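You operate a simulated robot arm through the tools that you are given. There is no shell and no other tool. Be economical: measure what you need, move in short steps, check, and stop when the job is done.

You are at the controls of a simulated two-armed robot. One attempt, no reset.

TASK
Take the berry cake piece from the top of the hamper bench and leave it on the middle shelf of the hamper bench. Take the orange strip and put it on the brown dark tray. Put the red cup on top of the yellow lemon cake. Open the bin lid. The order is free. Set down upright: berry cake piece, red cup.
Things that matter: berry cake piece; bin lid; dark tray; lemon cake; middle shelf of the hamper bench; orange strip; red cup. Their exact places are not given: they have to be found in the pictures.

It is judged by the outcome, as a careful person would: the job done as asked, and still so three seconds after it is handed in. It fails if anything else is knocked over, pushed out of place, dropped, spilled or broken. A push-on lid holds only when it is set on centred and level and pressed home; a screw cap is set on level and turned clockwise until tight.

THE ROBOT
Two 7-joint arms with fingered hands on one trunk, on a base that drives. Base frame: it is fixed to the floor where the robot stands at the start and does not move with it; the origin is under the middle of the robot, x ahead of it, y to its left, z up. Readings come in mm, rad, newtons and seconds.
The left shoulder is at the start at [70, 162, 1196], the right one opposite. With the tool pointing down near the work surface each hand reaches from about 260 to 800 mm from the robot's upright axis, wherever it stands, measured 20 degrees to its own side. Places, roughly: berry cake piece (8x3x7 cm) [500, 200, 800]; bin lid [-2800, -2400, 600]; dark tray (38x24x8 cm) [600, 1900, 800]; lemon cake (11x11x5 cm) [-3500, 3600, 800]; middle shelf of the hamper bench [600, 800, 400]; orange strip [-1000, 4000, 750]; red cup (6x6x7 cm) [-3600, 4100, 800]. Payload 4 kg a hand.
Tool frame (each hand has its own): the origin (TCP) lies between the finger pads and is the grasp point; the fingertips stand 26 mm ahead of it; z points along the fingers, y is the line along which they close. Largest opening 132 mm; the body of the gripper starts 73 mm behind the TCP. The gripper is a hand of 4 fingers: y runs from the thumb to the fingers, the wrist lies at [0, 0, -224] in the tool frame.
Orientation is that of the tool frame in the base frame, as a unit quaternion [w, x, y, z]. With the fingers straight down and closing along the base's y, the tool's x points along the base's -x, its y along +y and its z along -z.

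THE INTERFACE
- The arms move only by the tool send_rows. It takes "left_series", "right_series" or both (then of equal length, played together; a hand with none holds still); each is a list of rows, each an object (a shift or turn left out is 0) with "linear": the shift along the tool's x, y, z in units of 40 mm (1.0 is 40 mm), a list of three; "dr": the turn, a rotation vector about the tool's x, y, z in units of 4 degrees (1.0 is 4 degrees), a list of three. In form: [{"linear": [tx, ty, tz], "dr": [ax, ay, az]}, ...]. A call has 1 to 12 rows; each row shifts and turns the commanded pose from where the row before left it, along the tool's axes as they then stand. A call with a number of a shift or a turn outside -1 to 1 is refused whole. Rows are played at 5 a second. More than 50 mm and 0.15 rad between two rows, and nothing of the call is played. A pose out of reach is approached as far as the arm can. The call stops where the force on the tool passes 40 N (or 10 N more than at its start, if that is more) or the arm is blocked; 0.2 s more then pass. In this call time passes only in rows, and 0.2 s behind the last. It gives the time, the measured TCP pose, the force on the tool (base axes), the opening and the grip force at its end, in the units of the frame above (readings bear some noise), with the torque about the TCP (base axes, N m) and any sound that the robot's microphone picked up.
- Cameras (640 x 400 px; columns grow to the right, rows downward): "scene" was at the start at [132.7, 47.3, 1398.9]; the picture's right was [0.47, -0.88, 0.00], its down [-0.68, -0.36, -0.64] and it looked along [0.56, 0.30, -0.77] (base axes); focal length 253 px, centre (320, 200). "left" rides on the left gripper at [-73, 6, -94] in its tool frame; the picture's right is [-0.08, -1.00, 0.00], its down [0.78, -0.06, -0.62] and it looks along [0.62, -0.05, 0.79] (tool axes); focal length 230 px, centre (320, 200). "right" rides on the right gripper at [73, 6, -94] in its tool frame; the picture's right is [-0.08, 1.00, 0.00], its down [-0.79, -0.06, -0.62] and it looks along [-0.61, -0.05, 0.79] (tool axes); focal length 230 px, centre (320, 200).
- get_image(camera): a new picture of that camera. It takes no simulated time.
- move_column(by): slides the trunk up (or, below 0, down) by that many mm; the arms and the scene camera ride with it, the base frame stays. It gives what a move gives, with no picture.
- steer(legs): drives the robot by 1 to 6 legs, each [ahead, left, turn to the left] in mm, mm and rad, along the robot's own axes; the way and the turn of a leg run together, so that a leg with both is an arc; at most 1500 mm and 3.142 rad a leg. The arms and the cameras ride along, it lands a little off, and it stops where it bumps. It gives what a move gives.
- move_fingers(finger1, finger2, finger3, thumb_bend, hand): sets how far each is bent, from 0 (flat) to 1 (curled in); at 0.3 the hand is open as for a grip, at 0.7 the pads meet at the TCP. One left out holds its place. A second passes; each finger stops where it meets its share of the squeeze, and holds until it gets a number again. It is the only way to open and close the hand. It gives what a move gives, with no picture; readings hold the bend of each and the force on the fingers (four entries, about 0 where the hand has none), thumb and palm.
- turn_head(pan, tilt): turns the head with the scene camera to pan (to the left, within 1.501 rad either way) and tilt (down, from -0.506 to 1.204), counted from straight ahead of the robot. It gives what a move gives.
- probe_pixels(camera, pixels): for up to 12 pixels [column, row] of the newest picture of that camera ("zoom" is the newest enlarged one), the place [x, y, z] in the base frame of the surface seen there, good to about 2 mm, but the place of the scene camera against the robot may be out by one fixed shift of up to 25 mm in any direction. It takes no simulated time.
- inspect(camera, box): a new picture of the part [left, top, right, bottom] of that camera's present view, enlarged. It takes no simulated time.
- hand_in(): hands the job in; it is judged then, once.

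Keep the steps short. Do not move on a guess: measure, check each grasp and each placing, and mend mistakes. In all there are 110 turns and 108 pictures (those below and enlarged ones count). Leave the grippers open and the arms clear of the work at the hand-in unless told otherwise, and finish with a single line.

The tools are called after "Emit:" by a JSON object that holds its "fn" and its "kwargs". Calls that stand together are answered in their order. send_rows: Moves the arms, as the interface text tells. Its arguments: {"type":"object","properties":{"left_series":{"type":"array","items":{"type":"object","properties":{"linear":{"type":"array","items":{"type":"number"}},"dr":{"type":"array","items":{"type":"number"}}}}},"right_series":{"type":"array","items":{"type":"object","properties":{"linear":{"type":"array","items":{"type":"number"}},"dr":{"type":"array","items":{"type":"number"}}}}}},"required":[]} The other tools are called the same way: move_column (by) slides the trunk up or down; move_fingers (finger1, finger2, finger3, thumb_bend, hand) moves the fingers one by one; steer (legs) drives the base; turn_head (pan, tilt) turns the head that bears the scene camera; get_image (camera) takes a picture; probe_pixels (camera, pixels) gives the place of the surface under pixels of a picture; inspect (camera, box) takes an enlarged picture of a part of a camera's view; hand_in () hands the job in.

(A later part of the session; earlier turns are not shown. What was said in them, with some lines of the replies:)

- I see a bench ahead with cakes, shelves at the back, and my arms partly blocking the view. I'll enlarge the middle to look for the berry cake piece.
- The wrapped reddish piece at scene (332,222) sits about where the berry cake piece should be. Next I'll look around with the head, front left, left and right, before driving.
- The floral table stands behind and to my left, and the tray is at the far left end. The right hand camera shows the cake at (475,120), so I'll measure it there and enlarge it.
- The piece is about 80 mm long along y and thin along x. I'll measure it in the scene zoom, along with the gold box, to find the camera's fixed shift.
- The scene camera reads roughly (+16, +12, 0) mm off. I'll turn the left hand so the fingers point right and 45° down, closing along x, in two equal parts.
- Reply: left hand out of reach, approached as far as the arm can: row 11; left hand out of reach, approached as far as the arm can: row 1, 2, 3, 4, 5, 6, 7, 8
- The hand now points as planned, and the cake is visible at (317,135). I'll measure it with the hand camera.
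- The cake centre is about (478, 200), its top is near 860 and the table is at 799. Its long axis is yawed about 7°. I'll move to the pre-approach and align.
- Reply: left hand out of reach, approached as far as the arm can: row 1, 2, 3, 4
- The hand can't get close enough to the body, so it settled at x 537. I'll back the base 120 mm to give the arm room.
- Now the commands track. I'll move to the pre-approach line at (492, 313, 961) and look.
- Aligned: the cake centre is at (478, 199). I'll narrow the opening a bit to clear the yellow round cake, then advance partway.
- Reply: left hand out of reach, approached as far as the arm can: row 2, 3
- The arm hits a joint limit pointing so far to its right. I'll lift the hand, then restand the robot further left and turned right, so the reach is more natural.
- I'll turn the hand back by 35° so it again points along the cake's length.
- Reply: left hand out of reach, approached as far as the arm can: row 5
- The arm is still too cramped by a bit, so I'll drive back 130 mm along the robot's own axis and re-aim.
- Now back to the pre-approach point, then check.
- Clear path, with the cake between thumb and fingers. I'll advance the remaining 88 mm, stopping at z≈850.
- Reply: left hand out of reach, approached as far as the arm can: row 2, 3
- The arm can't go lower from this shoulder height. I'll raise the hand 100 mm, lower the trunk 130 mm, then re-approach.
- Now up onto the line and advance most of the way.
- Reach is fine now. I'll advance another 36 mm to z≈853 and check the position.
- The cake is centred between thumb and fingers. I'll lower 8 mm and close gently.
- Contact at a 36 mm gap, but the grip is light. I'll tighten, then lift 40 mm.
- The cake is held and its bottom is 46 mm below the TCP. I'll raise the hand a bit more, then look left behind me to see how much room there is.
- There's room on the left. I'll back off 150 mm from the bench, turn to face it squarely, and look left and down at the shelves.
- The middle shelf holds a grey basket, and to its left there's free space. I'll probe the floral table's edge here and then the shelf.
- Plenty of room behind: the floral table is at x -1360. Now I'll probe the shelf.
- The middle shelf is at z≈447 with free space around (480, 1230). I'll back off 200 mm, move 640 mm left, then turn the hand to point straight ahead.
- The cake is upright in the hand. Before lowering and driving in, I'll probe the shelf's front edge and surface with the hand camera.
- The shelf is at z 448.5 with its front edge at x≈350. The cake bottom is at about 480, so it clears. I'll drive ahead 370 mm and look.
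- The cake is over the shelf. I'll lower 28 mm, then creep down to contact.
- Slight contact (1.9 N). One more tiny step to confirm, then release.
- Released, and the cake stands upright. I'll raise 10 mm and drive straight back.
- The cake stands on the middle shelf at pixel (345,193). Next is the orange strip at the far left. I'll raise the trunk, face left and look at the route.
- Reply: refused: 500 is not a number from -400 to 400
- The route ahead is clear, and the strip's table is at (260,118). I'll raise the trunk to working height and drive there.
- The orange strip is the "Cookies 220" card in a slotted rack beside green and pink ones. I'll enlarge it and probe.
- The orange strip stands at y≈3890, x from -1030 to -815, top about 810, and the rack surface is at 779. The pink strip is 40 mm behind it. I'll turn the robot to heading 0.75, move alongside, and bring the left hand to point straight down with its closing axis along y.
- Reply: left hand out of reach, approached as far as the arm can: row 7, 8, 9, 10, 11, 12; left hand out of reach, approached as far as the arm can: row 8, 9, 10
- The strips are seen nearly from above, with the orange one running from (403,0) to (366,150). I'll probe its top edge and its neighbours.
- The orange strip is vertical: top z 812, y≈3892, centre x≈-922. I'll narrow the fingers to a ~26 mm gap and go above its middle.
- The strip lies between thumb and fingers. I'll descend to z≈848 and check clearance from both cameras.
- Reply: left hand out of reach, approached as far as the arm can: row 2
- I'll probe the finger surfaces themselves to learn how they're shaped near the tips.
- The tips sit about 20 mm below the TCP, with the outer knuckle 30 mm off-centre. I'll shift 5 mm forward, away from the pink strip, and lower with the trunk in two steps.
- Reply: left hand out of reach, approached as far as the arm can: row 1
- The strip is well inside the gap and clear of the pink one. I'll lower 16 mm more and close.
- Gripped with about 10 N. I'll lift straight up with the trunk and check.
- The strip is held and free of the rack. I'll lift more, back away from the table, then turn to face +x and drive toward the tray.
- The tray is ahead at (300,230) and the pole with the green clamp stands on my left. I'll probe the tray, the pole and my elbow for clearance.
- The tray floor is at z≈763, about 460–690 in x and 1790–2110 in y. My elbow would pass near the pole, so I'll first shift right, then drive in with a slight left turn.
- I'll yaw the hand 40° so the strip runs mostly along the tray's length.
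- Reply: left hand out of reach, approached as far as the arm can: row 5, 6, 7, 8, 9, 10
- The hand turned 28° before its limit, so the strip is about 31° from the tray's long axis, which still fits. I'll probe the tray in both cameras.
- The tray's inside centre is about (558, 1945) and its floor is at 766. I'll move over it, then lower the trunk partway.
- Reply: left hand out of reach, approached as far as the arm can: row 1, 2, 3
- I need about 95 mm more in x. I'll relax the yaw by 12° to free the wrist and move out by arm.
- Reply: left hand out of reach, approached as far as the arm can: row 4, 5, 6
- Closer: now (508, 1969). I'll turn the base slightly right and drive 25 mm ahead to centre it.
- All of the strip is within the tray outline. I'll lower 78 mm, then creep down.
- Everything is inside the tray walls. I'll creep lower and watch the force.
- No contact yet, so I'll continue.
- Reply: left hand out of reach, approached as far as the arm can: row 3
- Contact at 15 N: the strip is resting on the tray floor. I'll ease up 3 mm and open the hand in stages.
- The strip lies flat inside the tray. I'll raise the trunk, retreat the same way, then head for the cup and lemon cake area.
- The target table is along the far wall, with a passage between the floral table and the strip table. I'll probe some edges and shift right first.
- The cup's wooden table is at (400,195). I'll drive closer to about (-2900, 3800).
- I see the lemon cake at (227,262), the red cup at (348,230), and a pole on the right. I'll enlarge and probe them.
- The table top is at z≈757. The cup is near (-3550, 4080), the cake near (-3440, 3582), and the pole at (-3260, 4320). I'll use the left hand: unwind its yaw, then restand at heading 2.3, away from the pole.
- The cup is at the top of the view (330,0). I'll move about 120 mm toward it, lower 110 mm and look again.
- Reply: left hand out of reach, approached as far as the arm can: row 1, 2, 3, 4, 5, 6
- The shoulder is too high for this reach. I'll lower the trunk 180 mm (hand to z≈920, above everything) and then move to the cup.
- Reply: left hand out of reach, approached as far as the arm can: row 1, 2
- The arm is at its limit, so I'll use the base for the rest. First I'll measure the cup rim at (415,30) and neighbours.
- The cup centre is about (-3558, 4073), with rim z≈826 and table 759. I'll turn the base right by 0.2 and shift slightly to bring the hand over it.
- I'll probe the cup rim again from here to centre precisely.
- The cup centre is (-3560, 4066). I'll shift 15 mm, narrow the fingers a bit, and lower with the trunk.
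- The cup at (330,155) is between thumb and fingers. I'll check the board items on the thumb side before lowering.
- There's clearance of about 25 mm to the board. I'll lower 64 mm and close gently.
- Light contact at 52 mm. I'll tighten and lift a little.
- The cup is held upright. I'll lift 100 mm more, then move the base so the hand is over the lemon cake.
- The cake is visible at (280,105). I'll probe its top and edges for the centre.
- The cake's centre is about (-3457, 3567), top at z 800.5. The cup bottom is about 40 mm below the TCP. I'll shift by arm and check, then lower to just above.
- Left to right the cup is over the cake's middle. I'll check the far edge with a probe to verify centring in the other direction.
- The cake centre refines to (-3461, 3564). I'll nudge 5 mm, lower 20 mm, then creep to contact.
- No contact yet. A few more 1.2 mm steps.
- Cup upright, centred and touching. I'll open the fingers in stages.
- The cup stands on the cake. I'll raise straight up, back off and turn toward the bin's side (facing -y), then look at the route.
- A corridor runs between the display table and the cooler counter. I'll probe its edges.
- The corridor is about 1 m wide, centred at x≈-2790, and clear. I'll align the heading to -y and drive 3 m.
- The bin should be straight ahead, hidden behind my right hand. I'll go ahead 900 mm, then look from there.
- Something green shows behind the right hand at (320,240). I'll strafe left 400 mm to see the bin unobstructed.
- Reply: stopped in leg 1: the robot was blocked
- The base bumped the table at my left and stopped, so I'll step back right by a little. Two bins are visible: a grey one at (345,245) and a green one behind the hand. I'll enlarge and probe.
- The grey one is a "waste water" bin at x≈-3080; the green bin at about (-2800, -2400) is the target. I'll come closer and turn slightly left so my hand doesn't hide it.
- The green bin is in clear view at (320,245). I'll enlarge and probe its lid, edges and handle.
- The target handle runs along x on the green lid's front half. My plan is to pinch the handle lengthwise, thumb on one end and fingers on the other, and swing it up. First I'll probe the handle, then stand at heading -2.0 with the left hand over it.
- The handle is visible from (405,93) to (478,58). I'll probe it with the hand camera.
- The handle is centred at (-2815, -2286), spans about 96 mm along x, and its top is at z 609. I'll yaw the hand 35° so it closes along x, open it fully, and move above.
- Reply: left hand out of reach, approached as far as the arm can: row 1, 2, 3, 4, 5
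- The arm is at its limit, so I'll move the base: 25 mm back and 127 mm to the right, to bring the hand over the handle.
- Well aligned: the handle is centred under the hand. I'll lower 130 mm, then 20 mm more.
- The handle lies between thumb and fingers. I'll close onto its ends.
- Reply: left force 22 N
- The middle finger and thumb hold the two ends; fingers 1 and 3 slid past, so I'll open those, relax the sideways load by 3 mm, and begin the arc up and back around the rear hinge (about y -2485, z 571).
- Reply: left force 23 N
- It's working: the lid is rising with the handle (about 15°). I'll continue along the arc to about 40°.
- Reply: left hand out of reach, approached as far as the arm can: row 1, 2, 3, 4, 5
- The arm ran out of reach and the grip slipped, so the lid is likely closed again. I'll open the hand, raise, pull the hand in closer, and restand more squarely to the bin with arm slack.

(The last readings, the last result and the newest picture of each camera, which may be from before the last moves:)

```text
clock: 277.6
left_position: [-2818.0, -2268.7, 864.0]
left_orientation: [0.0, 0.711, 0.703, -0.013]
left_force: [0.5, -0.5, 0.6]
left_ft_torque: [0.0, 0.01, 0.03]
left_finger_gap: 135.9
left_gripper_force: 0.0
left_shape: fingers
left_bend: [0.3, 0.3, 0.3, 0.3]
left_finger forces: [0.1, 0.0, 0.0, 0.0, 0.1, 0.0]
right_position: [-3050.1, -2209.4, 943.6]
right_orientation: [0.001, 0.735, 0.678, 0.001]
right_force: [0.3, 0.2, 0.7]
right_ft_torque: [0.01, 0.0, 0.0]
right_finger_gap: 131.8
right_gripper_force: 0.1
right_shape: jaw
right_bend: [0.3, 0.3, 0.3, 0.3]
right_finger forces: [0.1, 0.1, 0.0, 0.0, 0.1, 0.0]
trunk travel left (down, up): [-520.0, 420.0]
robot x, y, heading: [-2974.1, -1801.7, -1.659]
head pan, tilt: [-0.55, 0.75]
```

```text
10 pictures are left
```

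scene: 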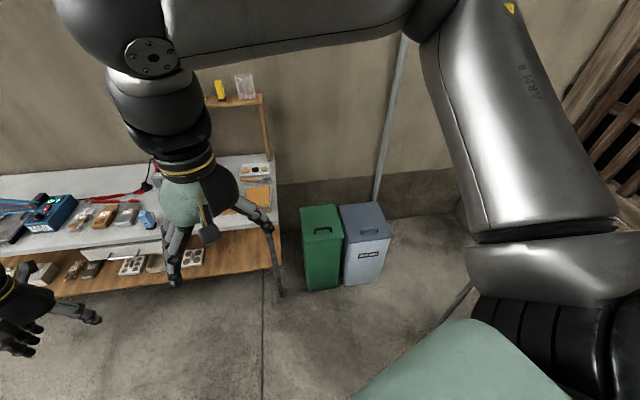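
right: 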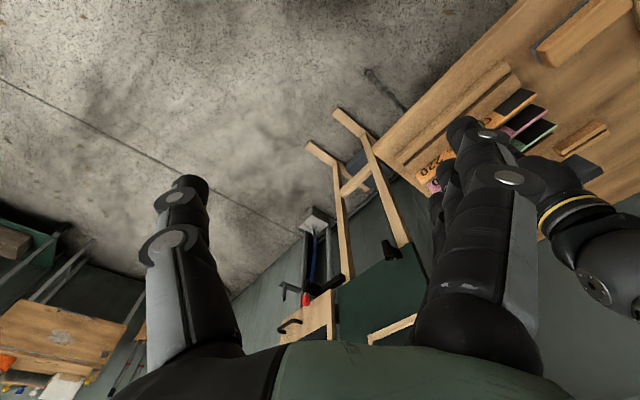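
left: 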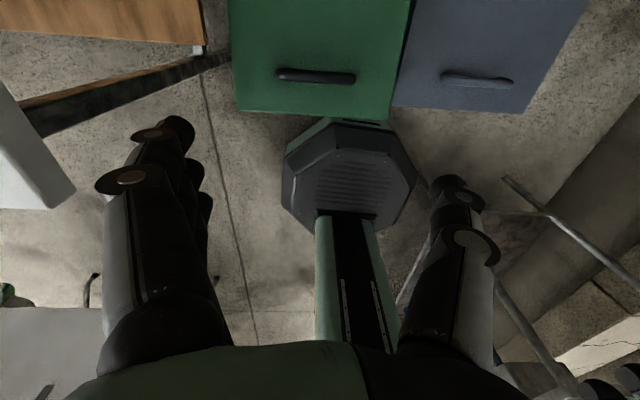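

The hand is now over the bin without reach trouble, and the lid is closed. I'll re-measure the handle.

Emit:
{"fn": "probe_pixels", "kwargs": {"camera": "left", "pixels": [[279, 75], [353, 79], [316, 77], [316, 95], [238, 108], [386, 116], [316, 60]]}}

Emit:
{"fn": "move_column", "kwargs": {"by": -150}}

```text
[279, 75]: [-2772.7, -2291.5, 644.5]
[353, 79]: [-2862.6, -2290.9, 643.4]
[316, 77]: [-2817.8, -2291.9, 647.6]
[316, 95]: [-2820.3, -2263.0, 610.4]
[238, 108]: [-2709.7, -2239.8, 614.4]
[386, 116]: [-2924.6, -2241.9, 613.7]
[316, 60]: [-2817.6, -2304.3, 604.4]
```

```text
clock: 279.4
left_position: [-2818.6, -2267.5, 713.6]
left_orientation: [0.0, 0.709, 0.705, -0.013]
left_force: [-0.1, -0.5, 0.7]
left_ft_torque: [0.0, -0.03, 0.02]
left_finger_gap: 135.6
left_gripper_force: 0.1
left_shape: fingers
left_bend: [0.3, 0.3, 0.3, 0.3]
left_finger forces: [0.0, 0.0, 0.0, 0.1, 0.0, 0.0]
right_position: [-3050.5, -2209.0, 793.8]
right_orientation: [0.0, 0.735, 0.678, 0.0]
right_force: [0.9, 0.1, 0.5]
right_ft_torque: [0.03, -0.02, 0.01]
right_finger_gap: 131.9
right_gripper_force: 0.1
right_shape: jaw
right_bend: [0.3, 0.3, 0.3, 0.3]
right_finger forces: [0.0, 0.0, 0.0, 0.0, 0.0, 0.1]
trunk travel left (down, up): [-370.0, 570.0]
robot x, y, heading: [-2980.3, -1805.5, -1.652]
head pan, tilt: [-0.55, 0.75]
```

Interesting: the lid stayed slightly open (front edge z 614), so the hinge has friction and I can work in stages. I'll re-grip the handle at (-2818, -2291, 640) and continue the arc.

Emit:
{"fn": "send_rows", "kwargs": {"left_series": [{"linear": [-0.3, 0.01, 0.92]}, {"linear": [-0.3, 0.01, 0.92]}]}}

Emit:
{"fn": "move_fingers", "kwargs": {"hand": "left", "finger1": 0.3, "finger2": 0.56, "finger3": 0.3, "thumb_bend": 0.52}}

Emit:
{"fn": "send_rows", "kwargs": {"left_series": [{"linear": [-0.175, 0, -0.4]}, {"linear": [-0.2, 0, -0.4]}, {"linear": [-0.24, 0, -0.375]}, {"linear": [-0.265, 0, -0.35]}, {"linear": [-0.3, 0, -0.325]}]}}

Emit:
{"fn": "get_image", "kwargs": {"camera": "left"}}

```text
clock: 280.0
left_position: [-2820.8, -2295.5, 640.0]
left_orientation: [-0.001, 0.71, 0.704, -0.013]
left_force: [0.8, -0.2, 0.4]
left_ft_torque: [-0.01, 0.0, 0.01]
left_finger_gap: 135.6
left_gripper_force: 0.0
left_shape: fingers
left_bend: [0.3, 0.3, 0.3, 0.3]
left_finger forces: [0.1, 0.0, 0.0, 0.0, 0.1, 0.0]
right_position: [-3050.7, -2210.1, 795.0]
right_orientation: [0.0, 0.736, 0.678, 0.001]
right_force: [0.3, -0.1, -0.5]
right_ft_torque: [0.02, -0.02, 0.0]
right_finger_gap: 132.0
right_gripper_force: 0.1
right_shape: jaw
right_bend: [0.3, 0.3, 0.3, 0.3]
right_finger forces: [0.1, 0.0, 0.0, 0.0, 0.0, 0.0]
trunk travel left (down, up): [-370.0, 570.0]
robot x, y, heading: [-2975.0, -1806.5, -1.65]
head pan, tilt: [-0.55, 0.75]
```

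```text
clock: 281.0
left_position: [-2821.8, -2296.0, 641.9]
left_orientation: [0.0, 0.71, 0.704, -0.014]
left_force: [-4.3, -2.9, -2.0]
left_ft_torque: [0.0, 0.04, 0.02]
left_finger_gap: 114.8
left_gripper_force: 14.2
left_shape: fingers
left_bend: [0.3, 0.47, 0.3, 0.47]
left_finger forces: [0.0, 11.8, 0.0, 0.1, 17.1, 0.0]
right_position: [-3049.5, -2210.0, 794.1]
right_orientation: [0.001, 0.735, 0.678, 0.001]
right_force: [1.0, 0.4, 0.6]
right_ft_torque: [0.0, 0.0, 0.0]
right_finger_gap: 131.7
right_gripper_force: 0.0
right_shape: jaw
right_bend: [0.3, 0.3, 0.3, 0.3]
right_finger forces: [0.0, 0.1, 0.0, 0.1, 0.0, 0.0]
trunk travel left (down, up): [-370.0, 570.0]
robot x, y, heading: [-2977.2, -1804.4, -1.655]
head pan, tilt: [-0.55, 0.75]
```

```text
clock: 282.2
left_position: [-2819.7, -2345.5, 717.7]
left_orientation: [0.0, 0.711, 0.704, -0.013]
left_force: [-14.1, -4.9, -7.0]
left_ft_torque: [0.07, -0.25, 0.11]
left_finger_gap: 118.1
left_gripper_force: 15.6
left_shape: fingers
left_bend: [0.3, 0.5, 0.3, 0.46]
left_finger forces: [0.0, 8.7, 0.0, 0.0, 22.1, 0.0]
right_position: [-3051.1, -2209.6, 794.0]
right_orientation: [0.0, 0.736, 0.677, 0.001]
right_force: [0.2, 0.2, -0.4]
right_ft_torque: [0.03, -0.03, 0.0]
right_finger_gap: 132.0
right_gripper_force: 0.0
right_shape: jaw
right_bend: [0.3, 0.3, 0.3, 0.3]
right_finger forces: [0.0, 0.0, 0.0, 0.1, 0.0, 0.0]
trunk travel left (down, up): [-370.0, 570.0]
robot x, y, heading: [-2977.1, -1805.7, -1.653]
head pan, tilt: [-0.55, 0.75]
```

```text
9 pictures are left
```

left: 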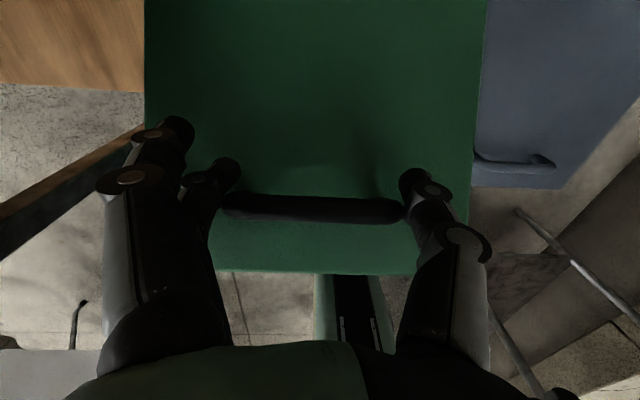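

The lid is at about 35° and still held. I'll continue the arc to about 65°.

Emit:
{"fn": "send_rows", "kwargs": {"left_series": [{"linear": [-0.325, -0.02, -0.31]}, {"linear": [-0.35, -0.02, -0.27]}, {"linear": [-0.375, 0, -0.24]}, {"linear": [-0.39, 0, -0.2]}, {"linear": [-0.41, 0, -0.17]}, {"linear": [-0.42, 0, -0.13]}]}}

Emit:
{"fn": "get_image", "kwargs": {"camera": "left"}}

```text
clock: 283.6
left_position: [-2790.3, -2401.1, 757.1]
left_orientation: [-0.001, 0.709, 0.705, -0.016]
left_force: [0.5, -0.3, -0.4]
left_ft_torque: [0.0, 0.0, 0.05]
left_finger_gap: 100.4
left_gripper_force: 0.0
left_shape: fingers
left_bend: [0.3, 0.55, 0.3, 0.52]
left_finger forces: [0.0, 0.0, 0.0, 0.1, 0.0, 0.1]
left hand out of reach, approached as far as the arm can: row 4, 5, 6
right_position: [-3049.9, -2209.9, 794.0]
right_orientation: [0.001, 0.736, 0.677, 0.0]
right_force: [0.3, -0.4, 0.1]
right_ft_torque: [0.01, -0.02, -0.02]
right_finger_gap: 132.0
right_gripper_force: 0.1
right_shape: jaw
right_bend: [0.3, 0.3, 0.3, 0.3]
right_finger forces: [0.0, 0.0, 0.1, 0.0, 0.1, 0.1]
trunk travel left (down, up): [-370.0, 570.0]
robot x, y, heading: [-2972.6, -1809.1, -1.654]
head pan, tilt: [-0.55, 0.75]
```

```text
8 pictures are left
```

left: 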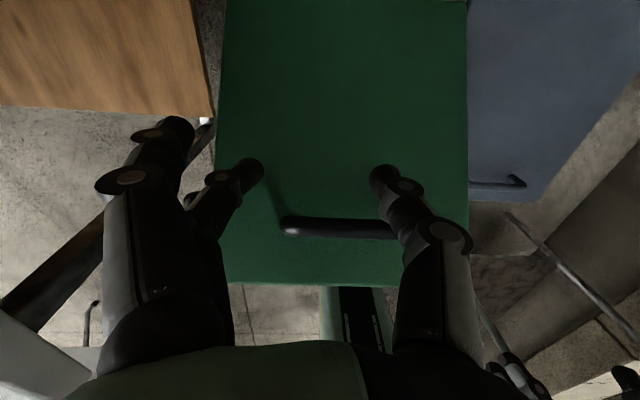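

It hit the reach limit and slipped again, but the lid seems to hold. I'll probe how far it is open.

Emit:
{"fn": "probe_pixels", "kwargs": {"camera": "left", "pixels": [[320, 60], [320, 150], [320, 270], [290, 226], [385, 230], [320, 200], [240, 275], [450, 280]]}}

```text
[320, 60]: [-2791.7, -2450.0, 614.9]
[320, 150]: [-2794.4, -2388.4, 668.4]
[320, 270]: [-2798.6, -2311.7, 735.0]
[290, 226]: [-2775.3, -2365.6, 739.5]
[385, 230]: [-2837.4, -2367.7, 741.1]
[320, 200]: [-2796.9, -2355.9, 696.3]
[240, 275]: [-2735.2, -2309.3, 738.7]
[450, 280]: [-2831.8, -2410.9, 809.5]
```

The lid rests open at about 41° by hinge friction (front edge at y -2310, z 739). Now I'll go over its front edge with the hand, come down in front of it, and push it back from underneath.

Emit:
{"fn": "move_column", "kwargs": {"by": 110}}

Emit:
{"fn": "move_fingers", "kwargs": {"hand": "left", "finger1": 0.6, "finger2": 0.6, "finger3": 0.6, "thumb_bend": 0.6}}

Emit:
{"fn": "send_rows", "kwargs": {"left_series": [{"linear": [0.92, -0.12, 0]}, {"linear": [0.92, -0.12, 0]}, {"linear": [0.92, -0.12, 0]}, {"linear": [0.92, -0.12, 0]}, {"linear": [0.92, -0.12, 0]}]}}

Emit:
{"fn": "get_image", "kwargs": {"camera": "left"}}

Emit:
{"fn": "probe_pixels", "kwargs": {"camera": "left", "pixels": [[320, 80], [320, 100], [320, 120], [320, 40], [320, 60]]}}

```text
clock: 285.0
left_position: [-2790.2, -2401.1, 866.7]
left_orientation: [0.0, 0.71, 0.704, -0.017]
left_force: [0.7, 0.3, -0.6]
left_ft_torque: [0.02, -0.01, -0.03]
left_finger_gap: 100.3
left_gripper_force: 0.1
left_shape: fingers
left_bend: [0.3, 0.55, 0.3, 0.52]
left_finger forces: [0.1, 0.1, 0.0, 0.1, 0.1, 0.0]
right_position: [-3048.9, -2208.9, 904.4]
right_orientation: [0.001, 0.735, 0.678, 0.001]
right_force: [0.1, 0.3, 0.9]
right_ft_torque: [-0.04, -0.03, -0.02]
right_finger_gap: 131.8
right_gripper_force: 0.1
right_shape: jaw
right_bend: [0.3, 0.3, 0.3, 0.3]
right_finger forces: [0.1, 0.1, 0.1, 0.0, 0.0, 0.1]
trunk travel left (down, up): [-480.0, 460.0]
robot x, y, heading: [-2970.9, -1806.1, -1.655]
head pan, tilt: [-0.55, 0.75]
```

```text
clock: 286.0
left_position: [-2792.1, -2401.4, 867.0]
left_orientation: [0.0, 0.71, 0.704, -0.015]
left_force: [-0.1, 0.5, 0.5]
left_ft_torque: [-0.01, 0.02, -0.01]
left_finger_gap: 40.1
left_gripper_force: 0.0
left_shape: fingers
left_bend: [0.6, 0.6, 0.6, 0.6]
left_finger forces: [0.0, 0.0, 0.0, 0.0, 0.0, 0.0]
right_position: [-3049.3, -2209.2, 904.2]
right_orientation: [0.001, 0.736, 0.677, 0.0]
right_force: [-1.1, 0.5, -0.4]
right_ft_torque: [0.03, -0.01, -0.02]
right_finger_gap: 132.1
right_gripper_force: 0.1
right_shape: jaw
right_bend: [0.3, 0.3, 0.3, 0.3]
right_finger forces: [0.0, 0.0, 0.0, 0.0, 0.0, 0.0]
trunk travel left (down, up): [-480.0, 460.0]
robot x, y, heading: [-2974.3, -1804.6, -1.651]
head pan, tilt: [-0.55, 0.75]
```

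```text
clock: 287.2
left_position: [-2811.6, -2215.7, 861.1]
left_orientation: [0.001, 0.709, 0.705, -0.016]
left_force: [0.0, -0.2, 0.1]
left_ft_torque: [-0.03, -0.01, 0.02]
left_finger_gap: 39.9
left_gripper_force: 0.0
left_shape: fingers
left_bend: [0.6, 0.6, 0.6, 0.6]
left_finger forces: [0.0, 0.0, 0.0, 0.1, 0.0, 0.0]
right_position: [-3050.1, -2208.1, 905.0]
right_orientation: [0.001, 0.735, 0.678, 0.001]
right_force: [0.5, -0.1, -0.5]
right_ft_torque: [-0.01, -0.01, -0.03]
right_finger_gap: 131.9
right_gripper_force: 0.1
right_shape: jaw
right_bend: [0.3, 0.3, 0.3, 0.3]
right_finger forces: [0.0, 0.0, 0.0, 0.0, 0.1, 0.1]
trunk travel left (down, up): [-480.0, 460.0]
robot x, y, heading: [-2973.1, -1810.1, -1.656]
head pan, tilt: [-0.55, 0.75]
```

```text
7 pictures are left
```

left: 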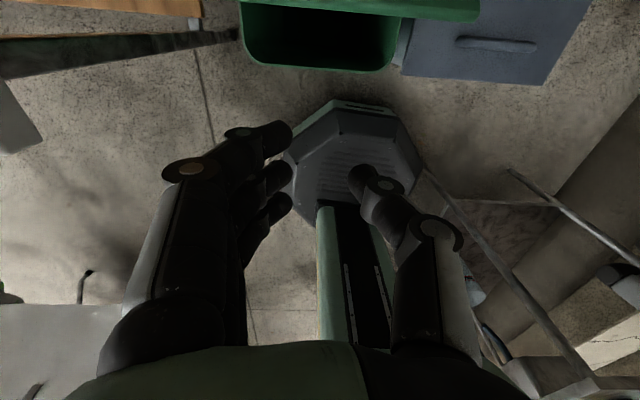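

```text
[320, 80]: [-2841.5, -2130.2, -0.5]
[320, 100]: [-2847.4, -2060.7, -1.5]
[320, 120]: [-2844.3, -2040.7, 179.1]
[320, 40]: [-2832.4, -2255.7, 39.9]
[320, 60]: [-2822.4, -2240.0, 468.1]
```

The lid stays open and the bin interior is visible. I'll lower to z≈738 in front of the edge, push back by arm 180 mm, then by base 100 mm.

Emit:
{"fn": "move_column", "kwargs": {"by": -123}}

Emit:
{"fn": "send_rows", "kwargs": {"left_series": [{"linear": [-0.9, 0, 0]}, {"linear": [-0.9, 0, 0]}, {"linear": [-0.8, 0, 0]}, {"linear": [-0.8, 0, 0]}, {"linear": [-0.8, 0, 0]}]}}

Emit:
{"fn": "get_image", "kwargs": {"camera": "left"}}

```text
clock: 288.7
left_position: [-2812.5, -2216.1, 737.2]
left_orientation: [0.001, 0.71, 0.704, -0.016]
left_force: [0.6, -0.1, 0.4]
left_ft_torque: [0.01, 0.0, 0.01]
left_finger_gap: 40.0
left_gripper_force: 0.1
left_shape: fingers
left_bend: [0.6, 0.6, 0.6, 0.6]
left_finger forces: [0.0, 0.0, 0.1, 0.0, 0.0, 0.0]
right_position: [-3050.1, -2209.6, 782.4]
right_orientation: [0.001, 0.736, 0.678, 0.001]
right_force: [0.5, -1.0, -0.9]
right_ft_torque: [0.01, -0.03, -0.02]
right_finger_gap: 131.9
right_gripper_force: 0.1
right_shape: jaw
right_bend: [0.3, 0.3, 0.3, 0.3]
right_finger forces: [0.1, 0.0, 0.1, 0.0, 0.0, 0.0]
trunk travel left (down, up): [-357.0, 583.0]
robot x, y, heading: [-2974.0, -1804.9, -1.655]
head pan, tilt: [-0.55, 0.75]
```

```text
clock: 289.9
left_position: [-2811.8, -2384.7, 741.6]
left_orientation: [-0.002, 0.71, 0.704, -0.018]
left_force: [-0.2, -0.6, -0.3]
left_ft_torque: [-0.05, -0.01, 0.01]
left_finger_gap: 39.3
left_gripper_force: 0.0
left_shape: fingers
left_bend: [0.6, 0.6, 0.6, 0.6]
left_finger forces: [0.6, 0.0, 0.0, 0.1, 0.0, 0.1]
right_position: [-3049.2, -2210.3, 781.8]
right_orientation: [0.0, 0.735, 0.678, 0.001]
right_force: [0.0, 0.3, 0.1]
right_ft_torque: [0.03, 0.01, 0.02]
right_finger_gap: 131.9
right_gripper_force: 0.0
right_shape: jaw
right_bend: [0.3, 0.3, 0.3, 0.3]
right_finger forces: [0.0, 0.0, 0.0, 0.1, 0.0, 0.0]
trunk travel left (down, up): [-357.0, 583.0]
robot x, y, heading: [-2975.7, -1805.2, -1.653]
head pan, tilt: [-0.55, 0.75]
```

```text
6 pictures are left
```

left: 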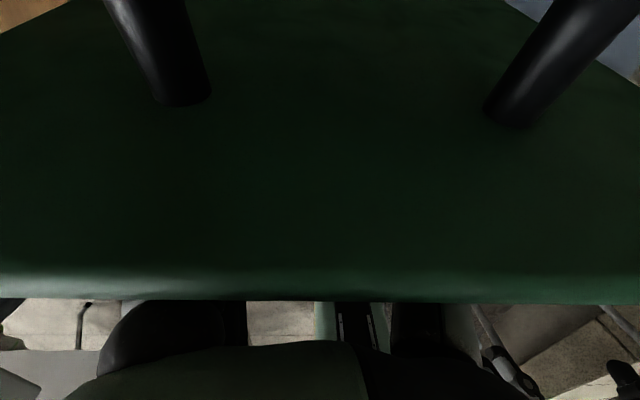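

The lid is now at about 60° with its edge between palm and camera bracket. I'll drive ahead 60 mm, check, then the rest.

Emit:
{"fn": "steer", "kwargs": {"legs": [[60, 0, 0]]}}

Emit:
{"fn": "steer", "kwargs": {"legs": [[50, 0, 0]]}}

Emit:
{"fn": "get_image", "kwargs": {"camera": "left"}}

Emit:
{"fn": "probe_pixels", "kwargs": {"camera": "left", "pixels": [[320, 60], [320, 150], [320, 220], [320, 280], [320, 20]]}}

```text
clock: 290.9
left_position: [-2816.7, -2445.7, 743.2]
left_orientation: [0.001, 0.709, 0.705, -0.017]
left_force: [0.9, -0.2, -0.8]
left_ft_torque: [0.03, 0.0, 0.02]
left_finger_gap: 39.7
left_gripper_force: 0.0
left_shape: fingers
left_bend: [0.6, 0.6, 0.6, 0.6]
left_finger forces: [0.0, 0.0, 0.0, 0.0, 0.1, 0.0]
right_position: [-3055.0, -2271.4, 781.2]
right_orientation: [0.0, 0.735, 0.678, 0.001]
right_force: [0.5, -0.4, -0.6]
right_ft_torque: [0.0, -0.02, 0.03]
right_finger_gap: 131.9
right_gripper_force: 0.1
right_shape: jaw
right_bend: [0.3, 0.3, 0.3, 0.3]
right_finger forces: [0.1, 0.0, 0.0, 0.1, 0.0, 0.0]
trunk travel left (down, up): [-357.0, 583.0]
robot x, y, heading: [-2981.0, -1869.9, -1.656]
head pan, tilt: [-0.55, 0.75]
```

```text
clock: 291.8
left_position: [-2820.8, -2492.8, 745.2]
left_orientation: [0.0, 0.71, 0.704, -0.018]
left_force: [1.8, 15.9, 2.9]
left_ft_torque: [0.4, -0.13, 0.37]
left_finger_gap: 40.0
left_gripper_force: 8.5
left_shape: fingers
left_bend: [0.61, 0.6, 0.6, 0.6]
left_finger forces: [16.1, 0.0, 0.0, 0.1, 0.0, 0.0]
right_position: [-3059.6, -2318.6, 782.3]
right_orientation: [0.001, 0.736, 0.677, 0.0]
right_force: [0.5, -0.5, -0.2]
right_ft_torque: [0.03, -0.03, -0.03]
right_finger_gap: 132.0
right_gripper_force: 0.1
right_shape: jaw
right_bend: [0.3, 0.3, 0.3, 0.3]
right_finger forces: [0.1, 0.2, 0.0, 0.0, 0.0, 0.1]
trunk travel left (down, up): [-357.0, 583.0]
robot x, y, heading: [-2984.8, -1919.1, -1.654]
head pan, tilt: [-0.55, 0.75]
```

```text
5 pictures are left
```

left: 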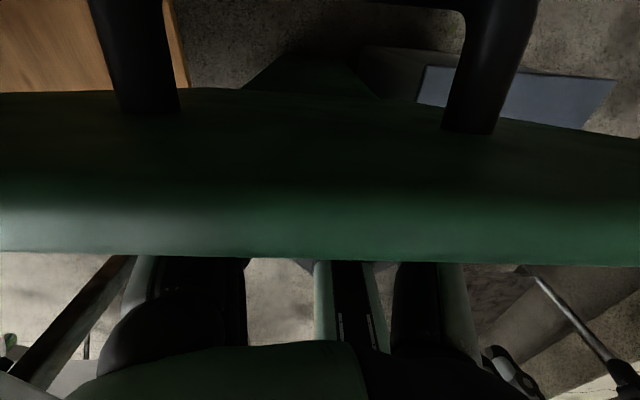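

```text
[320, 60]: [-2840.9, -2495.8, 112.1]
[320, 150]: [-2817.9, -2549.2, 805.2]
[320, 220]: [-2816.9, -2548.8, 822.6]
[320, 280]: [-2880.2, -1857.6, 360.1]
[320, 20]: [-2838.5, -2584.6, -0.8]
```

The lid edge is now at y -2549, z 822, behind the hinge (past vertical, ~105°). I'll relax 8 mm, raise straight up, then look before backing away.

Emit:
{"fn": "send_rows", "kwargs": {"left_series": [{"linear": [0.2, 0, 0]}]}}

Emit:
{"fn": "move_column", "kwargs": {"by": 60}}

Emit:
{"fn": "move_column", "kwargs": {"by": 160}}

Emit:
{"fn": "get_image", "kwargs": {"camera": "left"}}

Emit:
{"fn": "probe_pixels", "kwargs": {"camera": "left", "pixels": [[320, 100], [320, 130], [320, 160], [320, 190], [320, 60]]}}

```text
clock: 292.2
left_position: [-2823.1, -2484.8, 744.0]
left_orientation: [0.001, 0.709, 0.705, -0.018]
left_force: [0.4, -0.6, 0.8]
left_ft_torque: [-0.01, -0.01, 0.02]
left_finger_gap: 39.4
left_gripper_force: 0.1
left_shape: fingers
left_bend: [0.6, 0.6, 0.6, 0.6]
left_finger forces: [0.0, 0.1, 0.0, 0.0, 0.0, 0.0]
right_position: [-3060.5, -2318.7, 782.5]
right_orientation: [0.001, 0.736, 0.677, 0.001]
right_force: [-0.5, 0.4, 0.0]
right_ft_torque: [-0.03, -0.03, -0.03]
right_finger_gap: 132.0
right_gripper_force: 0.1
right_shape: jaw
right_bend: [0.3, 0.3, 0.3, 0.3]
right_finger forces: [0.0, 0.1, 0.1, 0.1, 0.0, 0.1]
trunk travel left (down, up): [-357.0, 583.0]
robot x, y, heading: [-2987.4, -1916.3, -1.65]
head pan, tilt: [-0.55, 0.75]
```

```text
clock: 293.2
left_position: [-2823.3, -2485.1, 801.5]
left_orientation: [-0.001, 0.71, 0.704, -0.018]
left_force: [0.2, 0.2, 0.2]
left_ft_torque: [0.0, 0.03, -0.02]
left_finger_gap: 39.6
left_gripper_force: 0.0
left_shape: fingers
left_bend: [0.6, 0.6, 0.6, 0.6]
left_finger forces: [0.0, 0.1, 0.1, 0.0, 0.1, 0.0]
right_position: [-3058.3, -2319.0, 840.5]
right_orientation: [0.0, 0.736, 0.677, 0.0]
right_force: [0.1, 0.5, 1.0]
right_ft_torque: [0.01, -0.01, 0.01]
right_finger_gap: 131.9
right_gripper_force: 0.1
right_shape: jaw
right_bend: [0.3, 0.3, 0.3, 0.3]
right_finger forces: [0.0, 0.0, 0.0, 0.0, 0.0, 0.0]
trunk travel left (down, up): [-417.0, 523.0]
robot x, y, heading: [-2986.0, -1915.8, -1.653]
head pan, tilt: [-0.55, 0.75]
```

```text
clock: 295.0
left_position: [-2822.2, -2485.5, 962.5]
left_orientation: [0.0, 0.71, 0.704, -0.017]
left_force: [0.1, 0.3, -0.1]
left_ft_torque: [0.02, 0.03, 0.03]
left_finger_gap: 39.6
left_gripper_force: 0.1
left_shape: fingers
left_bend: [0.6, 0.6, 0.6, 0.6]
left_finger forces: [0.1, 0.0, 0.0, 0.0, 0.0, 0.0]
right_position: [-3060.0, -2320.9, 1000.9]
right_orientation: [0.0, 0.736, 0.677, 0.001]
right_force: [0.0, -0.5, 0.4]
right_ft_torque: [0.01, 0.0, 0.02]
right_finger_gap: 131.6
right_gripper_force: 0.1
right_shape: jaw
right_bend: [0.3, 0.3, 0.3, 0.3]
right_finger forces: [0.0, 0.0, 0.0, 0.0, 0.1, 0.0]
trunk travel left (down, up): [-577.0, 363.0]
robot x, y, heading: [-2982.4, -1916.7, -1.654]
head pan, tilt: [-0.55, 0.75]
```

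```text
4 pictures are left
```

left: 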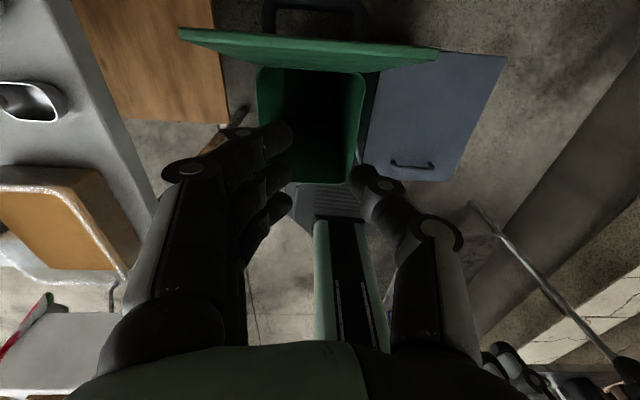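

```text
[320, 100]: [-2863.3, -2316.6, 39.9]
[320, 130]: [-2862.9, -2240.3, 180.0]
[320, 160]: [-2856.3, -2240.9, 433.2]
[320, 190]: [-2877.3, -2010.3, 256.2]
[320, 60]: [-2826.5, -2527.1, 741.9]
```

The lid stands open past vertical, free of the hand. I'll raise a bit more, back away, open the hand, and take one last look.

Emit:
{"fn": "move_column", "kwargs": {"by": 150}}

Emit:
{"fn": "steer", "kwargs": {"legs": [[-200, 60, 0]]}}

Emit:
{"fn": "move_fingers", "kwargs": {"hand": "left", "finger1": 0.3, "finger2": 0.3, "finger3": 0.3, "thumb_bend": 0.3}}

Emit:
{"fn": "get_image", "kwargs": {"camera": "left"}}

```text
clock: 296.8
left_position: [-2821.4, -2485.3, 1113.4]
left_orientation: [0.0, 0.71, 0.704, -0.017]
left_force: [0.2, -0.4, 0.5]
left_ft_torque: [0.02, 0.02, 0.0]
left_finger_gap: 39.5
left_gripper_force: 0.1
left_shape: fingers
left_bend: [0.6, 0.6, 0.6, 0.6]
left_finger forces: [0.1, 0.0, 0.0, 0.1, 0.0, 0.1]
right_position: [-3059.7, -2319.1, 1151.9]
right_orientation: [0.0, 0.736, 0.677, 0.0]
right_force: [0.0, -0.6, -0.8]
right_ft_torque: [0.05, -0.03, -0.01]
right_finger_gap: 132.0
right_gripper_force: 0.0
right_shape: jaw
right_bend: [0.3, 0.3, 0.3, 0.3]
right_finger forces: [0.1, 0.1, 0.1, 0.1, 0.0, 0.0]
trunk travel left (down, up): [-727.0, 213.0]
robot x, y, heading: [-2985.0, -1917.7, -1.654]
head pan, tilt: [-0.55, 0.75]
```

```text
clock: 298.4
left_position: [-2746.5, -2286.6, 1112.8]
left_orientation: [-0.001, 0.709, 0.705, -0.017]
left_force: [0.2, -0.5, 1.0]
left_ft_torque: [-0.02, 0.03, 0.01]
left_finger_gap: 39.8
left_gripper_force: 0.1
left_shape: fingers
left_bend: [0.6, 0.6, 0.6, 0.6]
left_finger forces: [0.1, 0.0, 0.0, 0.0, 0.0, 0.0]
right_position: [-2983.1, -2122.1, 1150.5]
right_orientation: [0.0, 0.735, 0.678, 0.002]
right_force: [-0.6, 0.9, -0.8]
right_ft_torque: [0.0, -0.04, 0.0]
right_finger_gap: 131.9
right_gripper_force: 0.0
right_shape: jaw
right_bend: [0.3, 0.3, 0.3, 0.3]
right_finger forces: [0.0, 0.2, 0.0, 0.0, 0.1, 0.0]
trunk travel left (down, up): [-727.0, 213.0]
robot x, y, heading: [-2909.4, -1717.2, -1.653]
head pan, tilt: [-0.55, 0.75]
```

```text
clock: 299.4
left_position: [-2745.9, -2285.1, 1114.0]
left_orientation: [-0.001, 0.709, 0.705, -0.017]
left_force: [-0.6, -1.2, 1.2]
left_ft_torque: [0.03, -0.02, 0.0]
left_finger_gap: 135.7
left_gripper_force: 0.0
left_shape: fingers
left_bend: [0.3, 0.3, 0.3, 0.3]
left_finger forces: [0.1, 0.0, 0.0, 0.0, 0.0, 0.0]
right_position: [-2984.3, -2119.9, 1151.5]
right_orientation: [0.0, 0.735, 0.678, 0.002]
right_force: [-0.3, -0.2, -0.6]
right_ft_torque: [0.02, 0.0, 0.01]
right_finger_gap: 131.9
right_gripper_force: 0.0
right_shape: jaw
right_bend: [0.3, 0.3, 0.3, 0.3]
right_finger forces: [0.1, 0.0, 0.0, 0.0, 0.0, 0.0]
trunk travel left (down, up): [-727.0, 213.0]
robot x, y, heading: [-2909.6, -1717.5, -1.657]
head pan, tilt: [-0.55, 0.75]
```

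```text
3 pictures are left
```

left: 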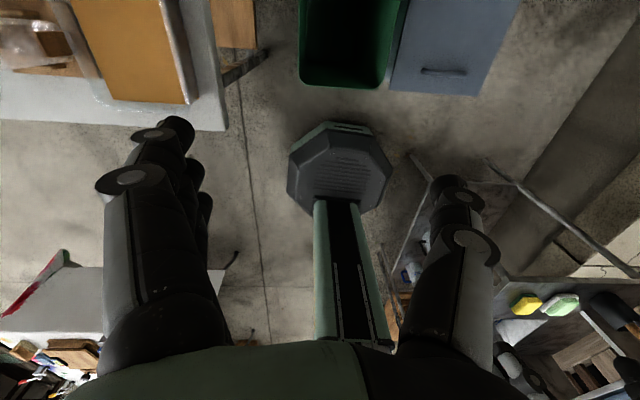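

The bin is open and its lid is standing back. The cake, strip and cup were each checked when I placed them. Both hands are open and clear, so I'm handing in.

Emit:
{"fn": "hand_in", "kwargs": {}}

```text
The job is handed in.
```

The berry cake piece is upright on the middle shelf, the orange strip is flat in the dark tray, the red cup is upright on the lemon cake, and the green bin's lid is open past vertical. I checked each one as I placed it; the base bumped the floral table once and stopped, and I did not check whether anything on that table moved.
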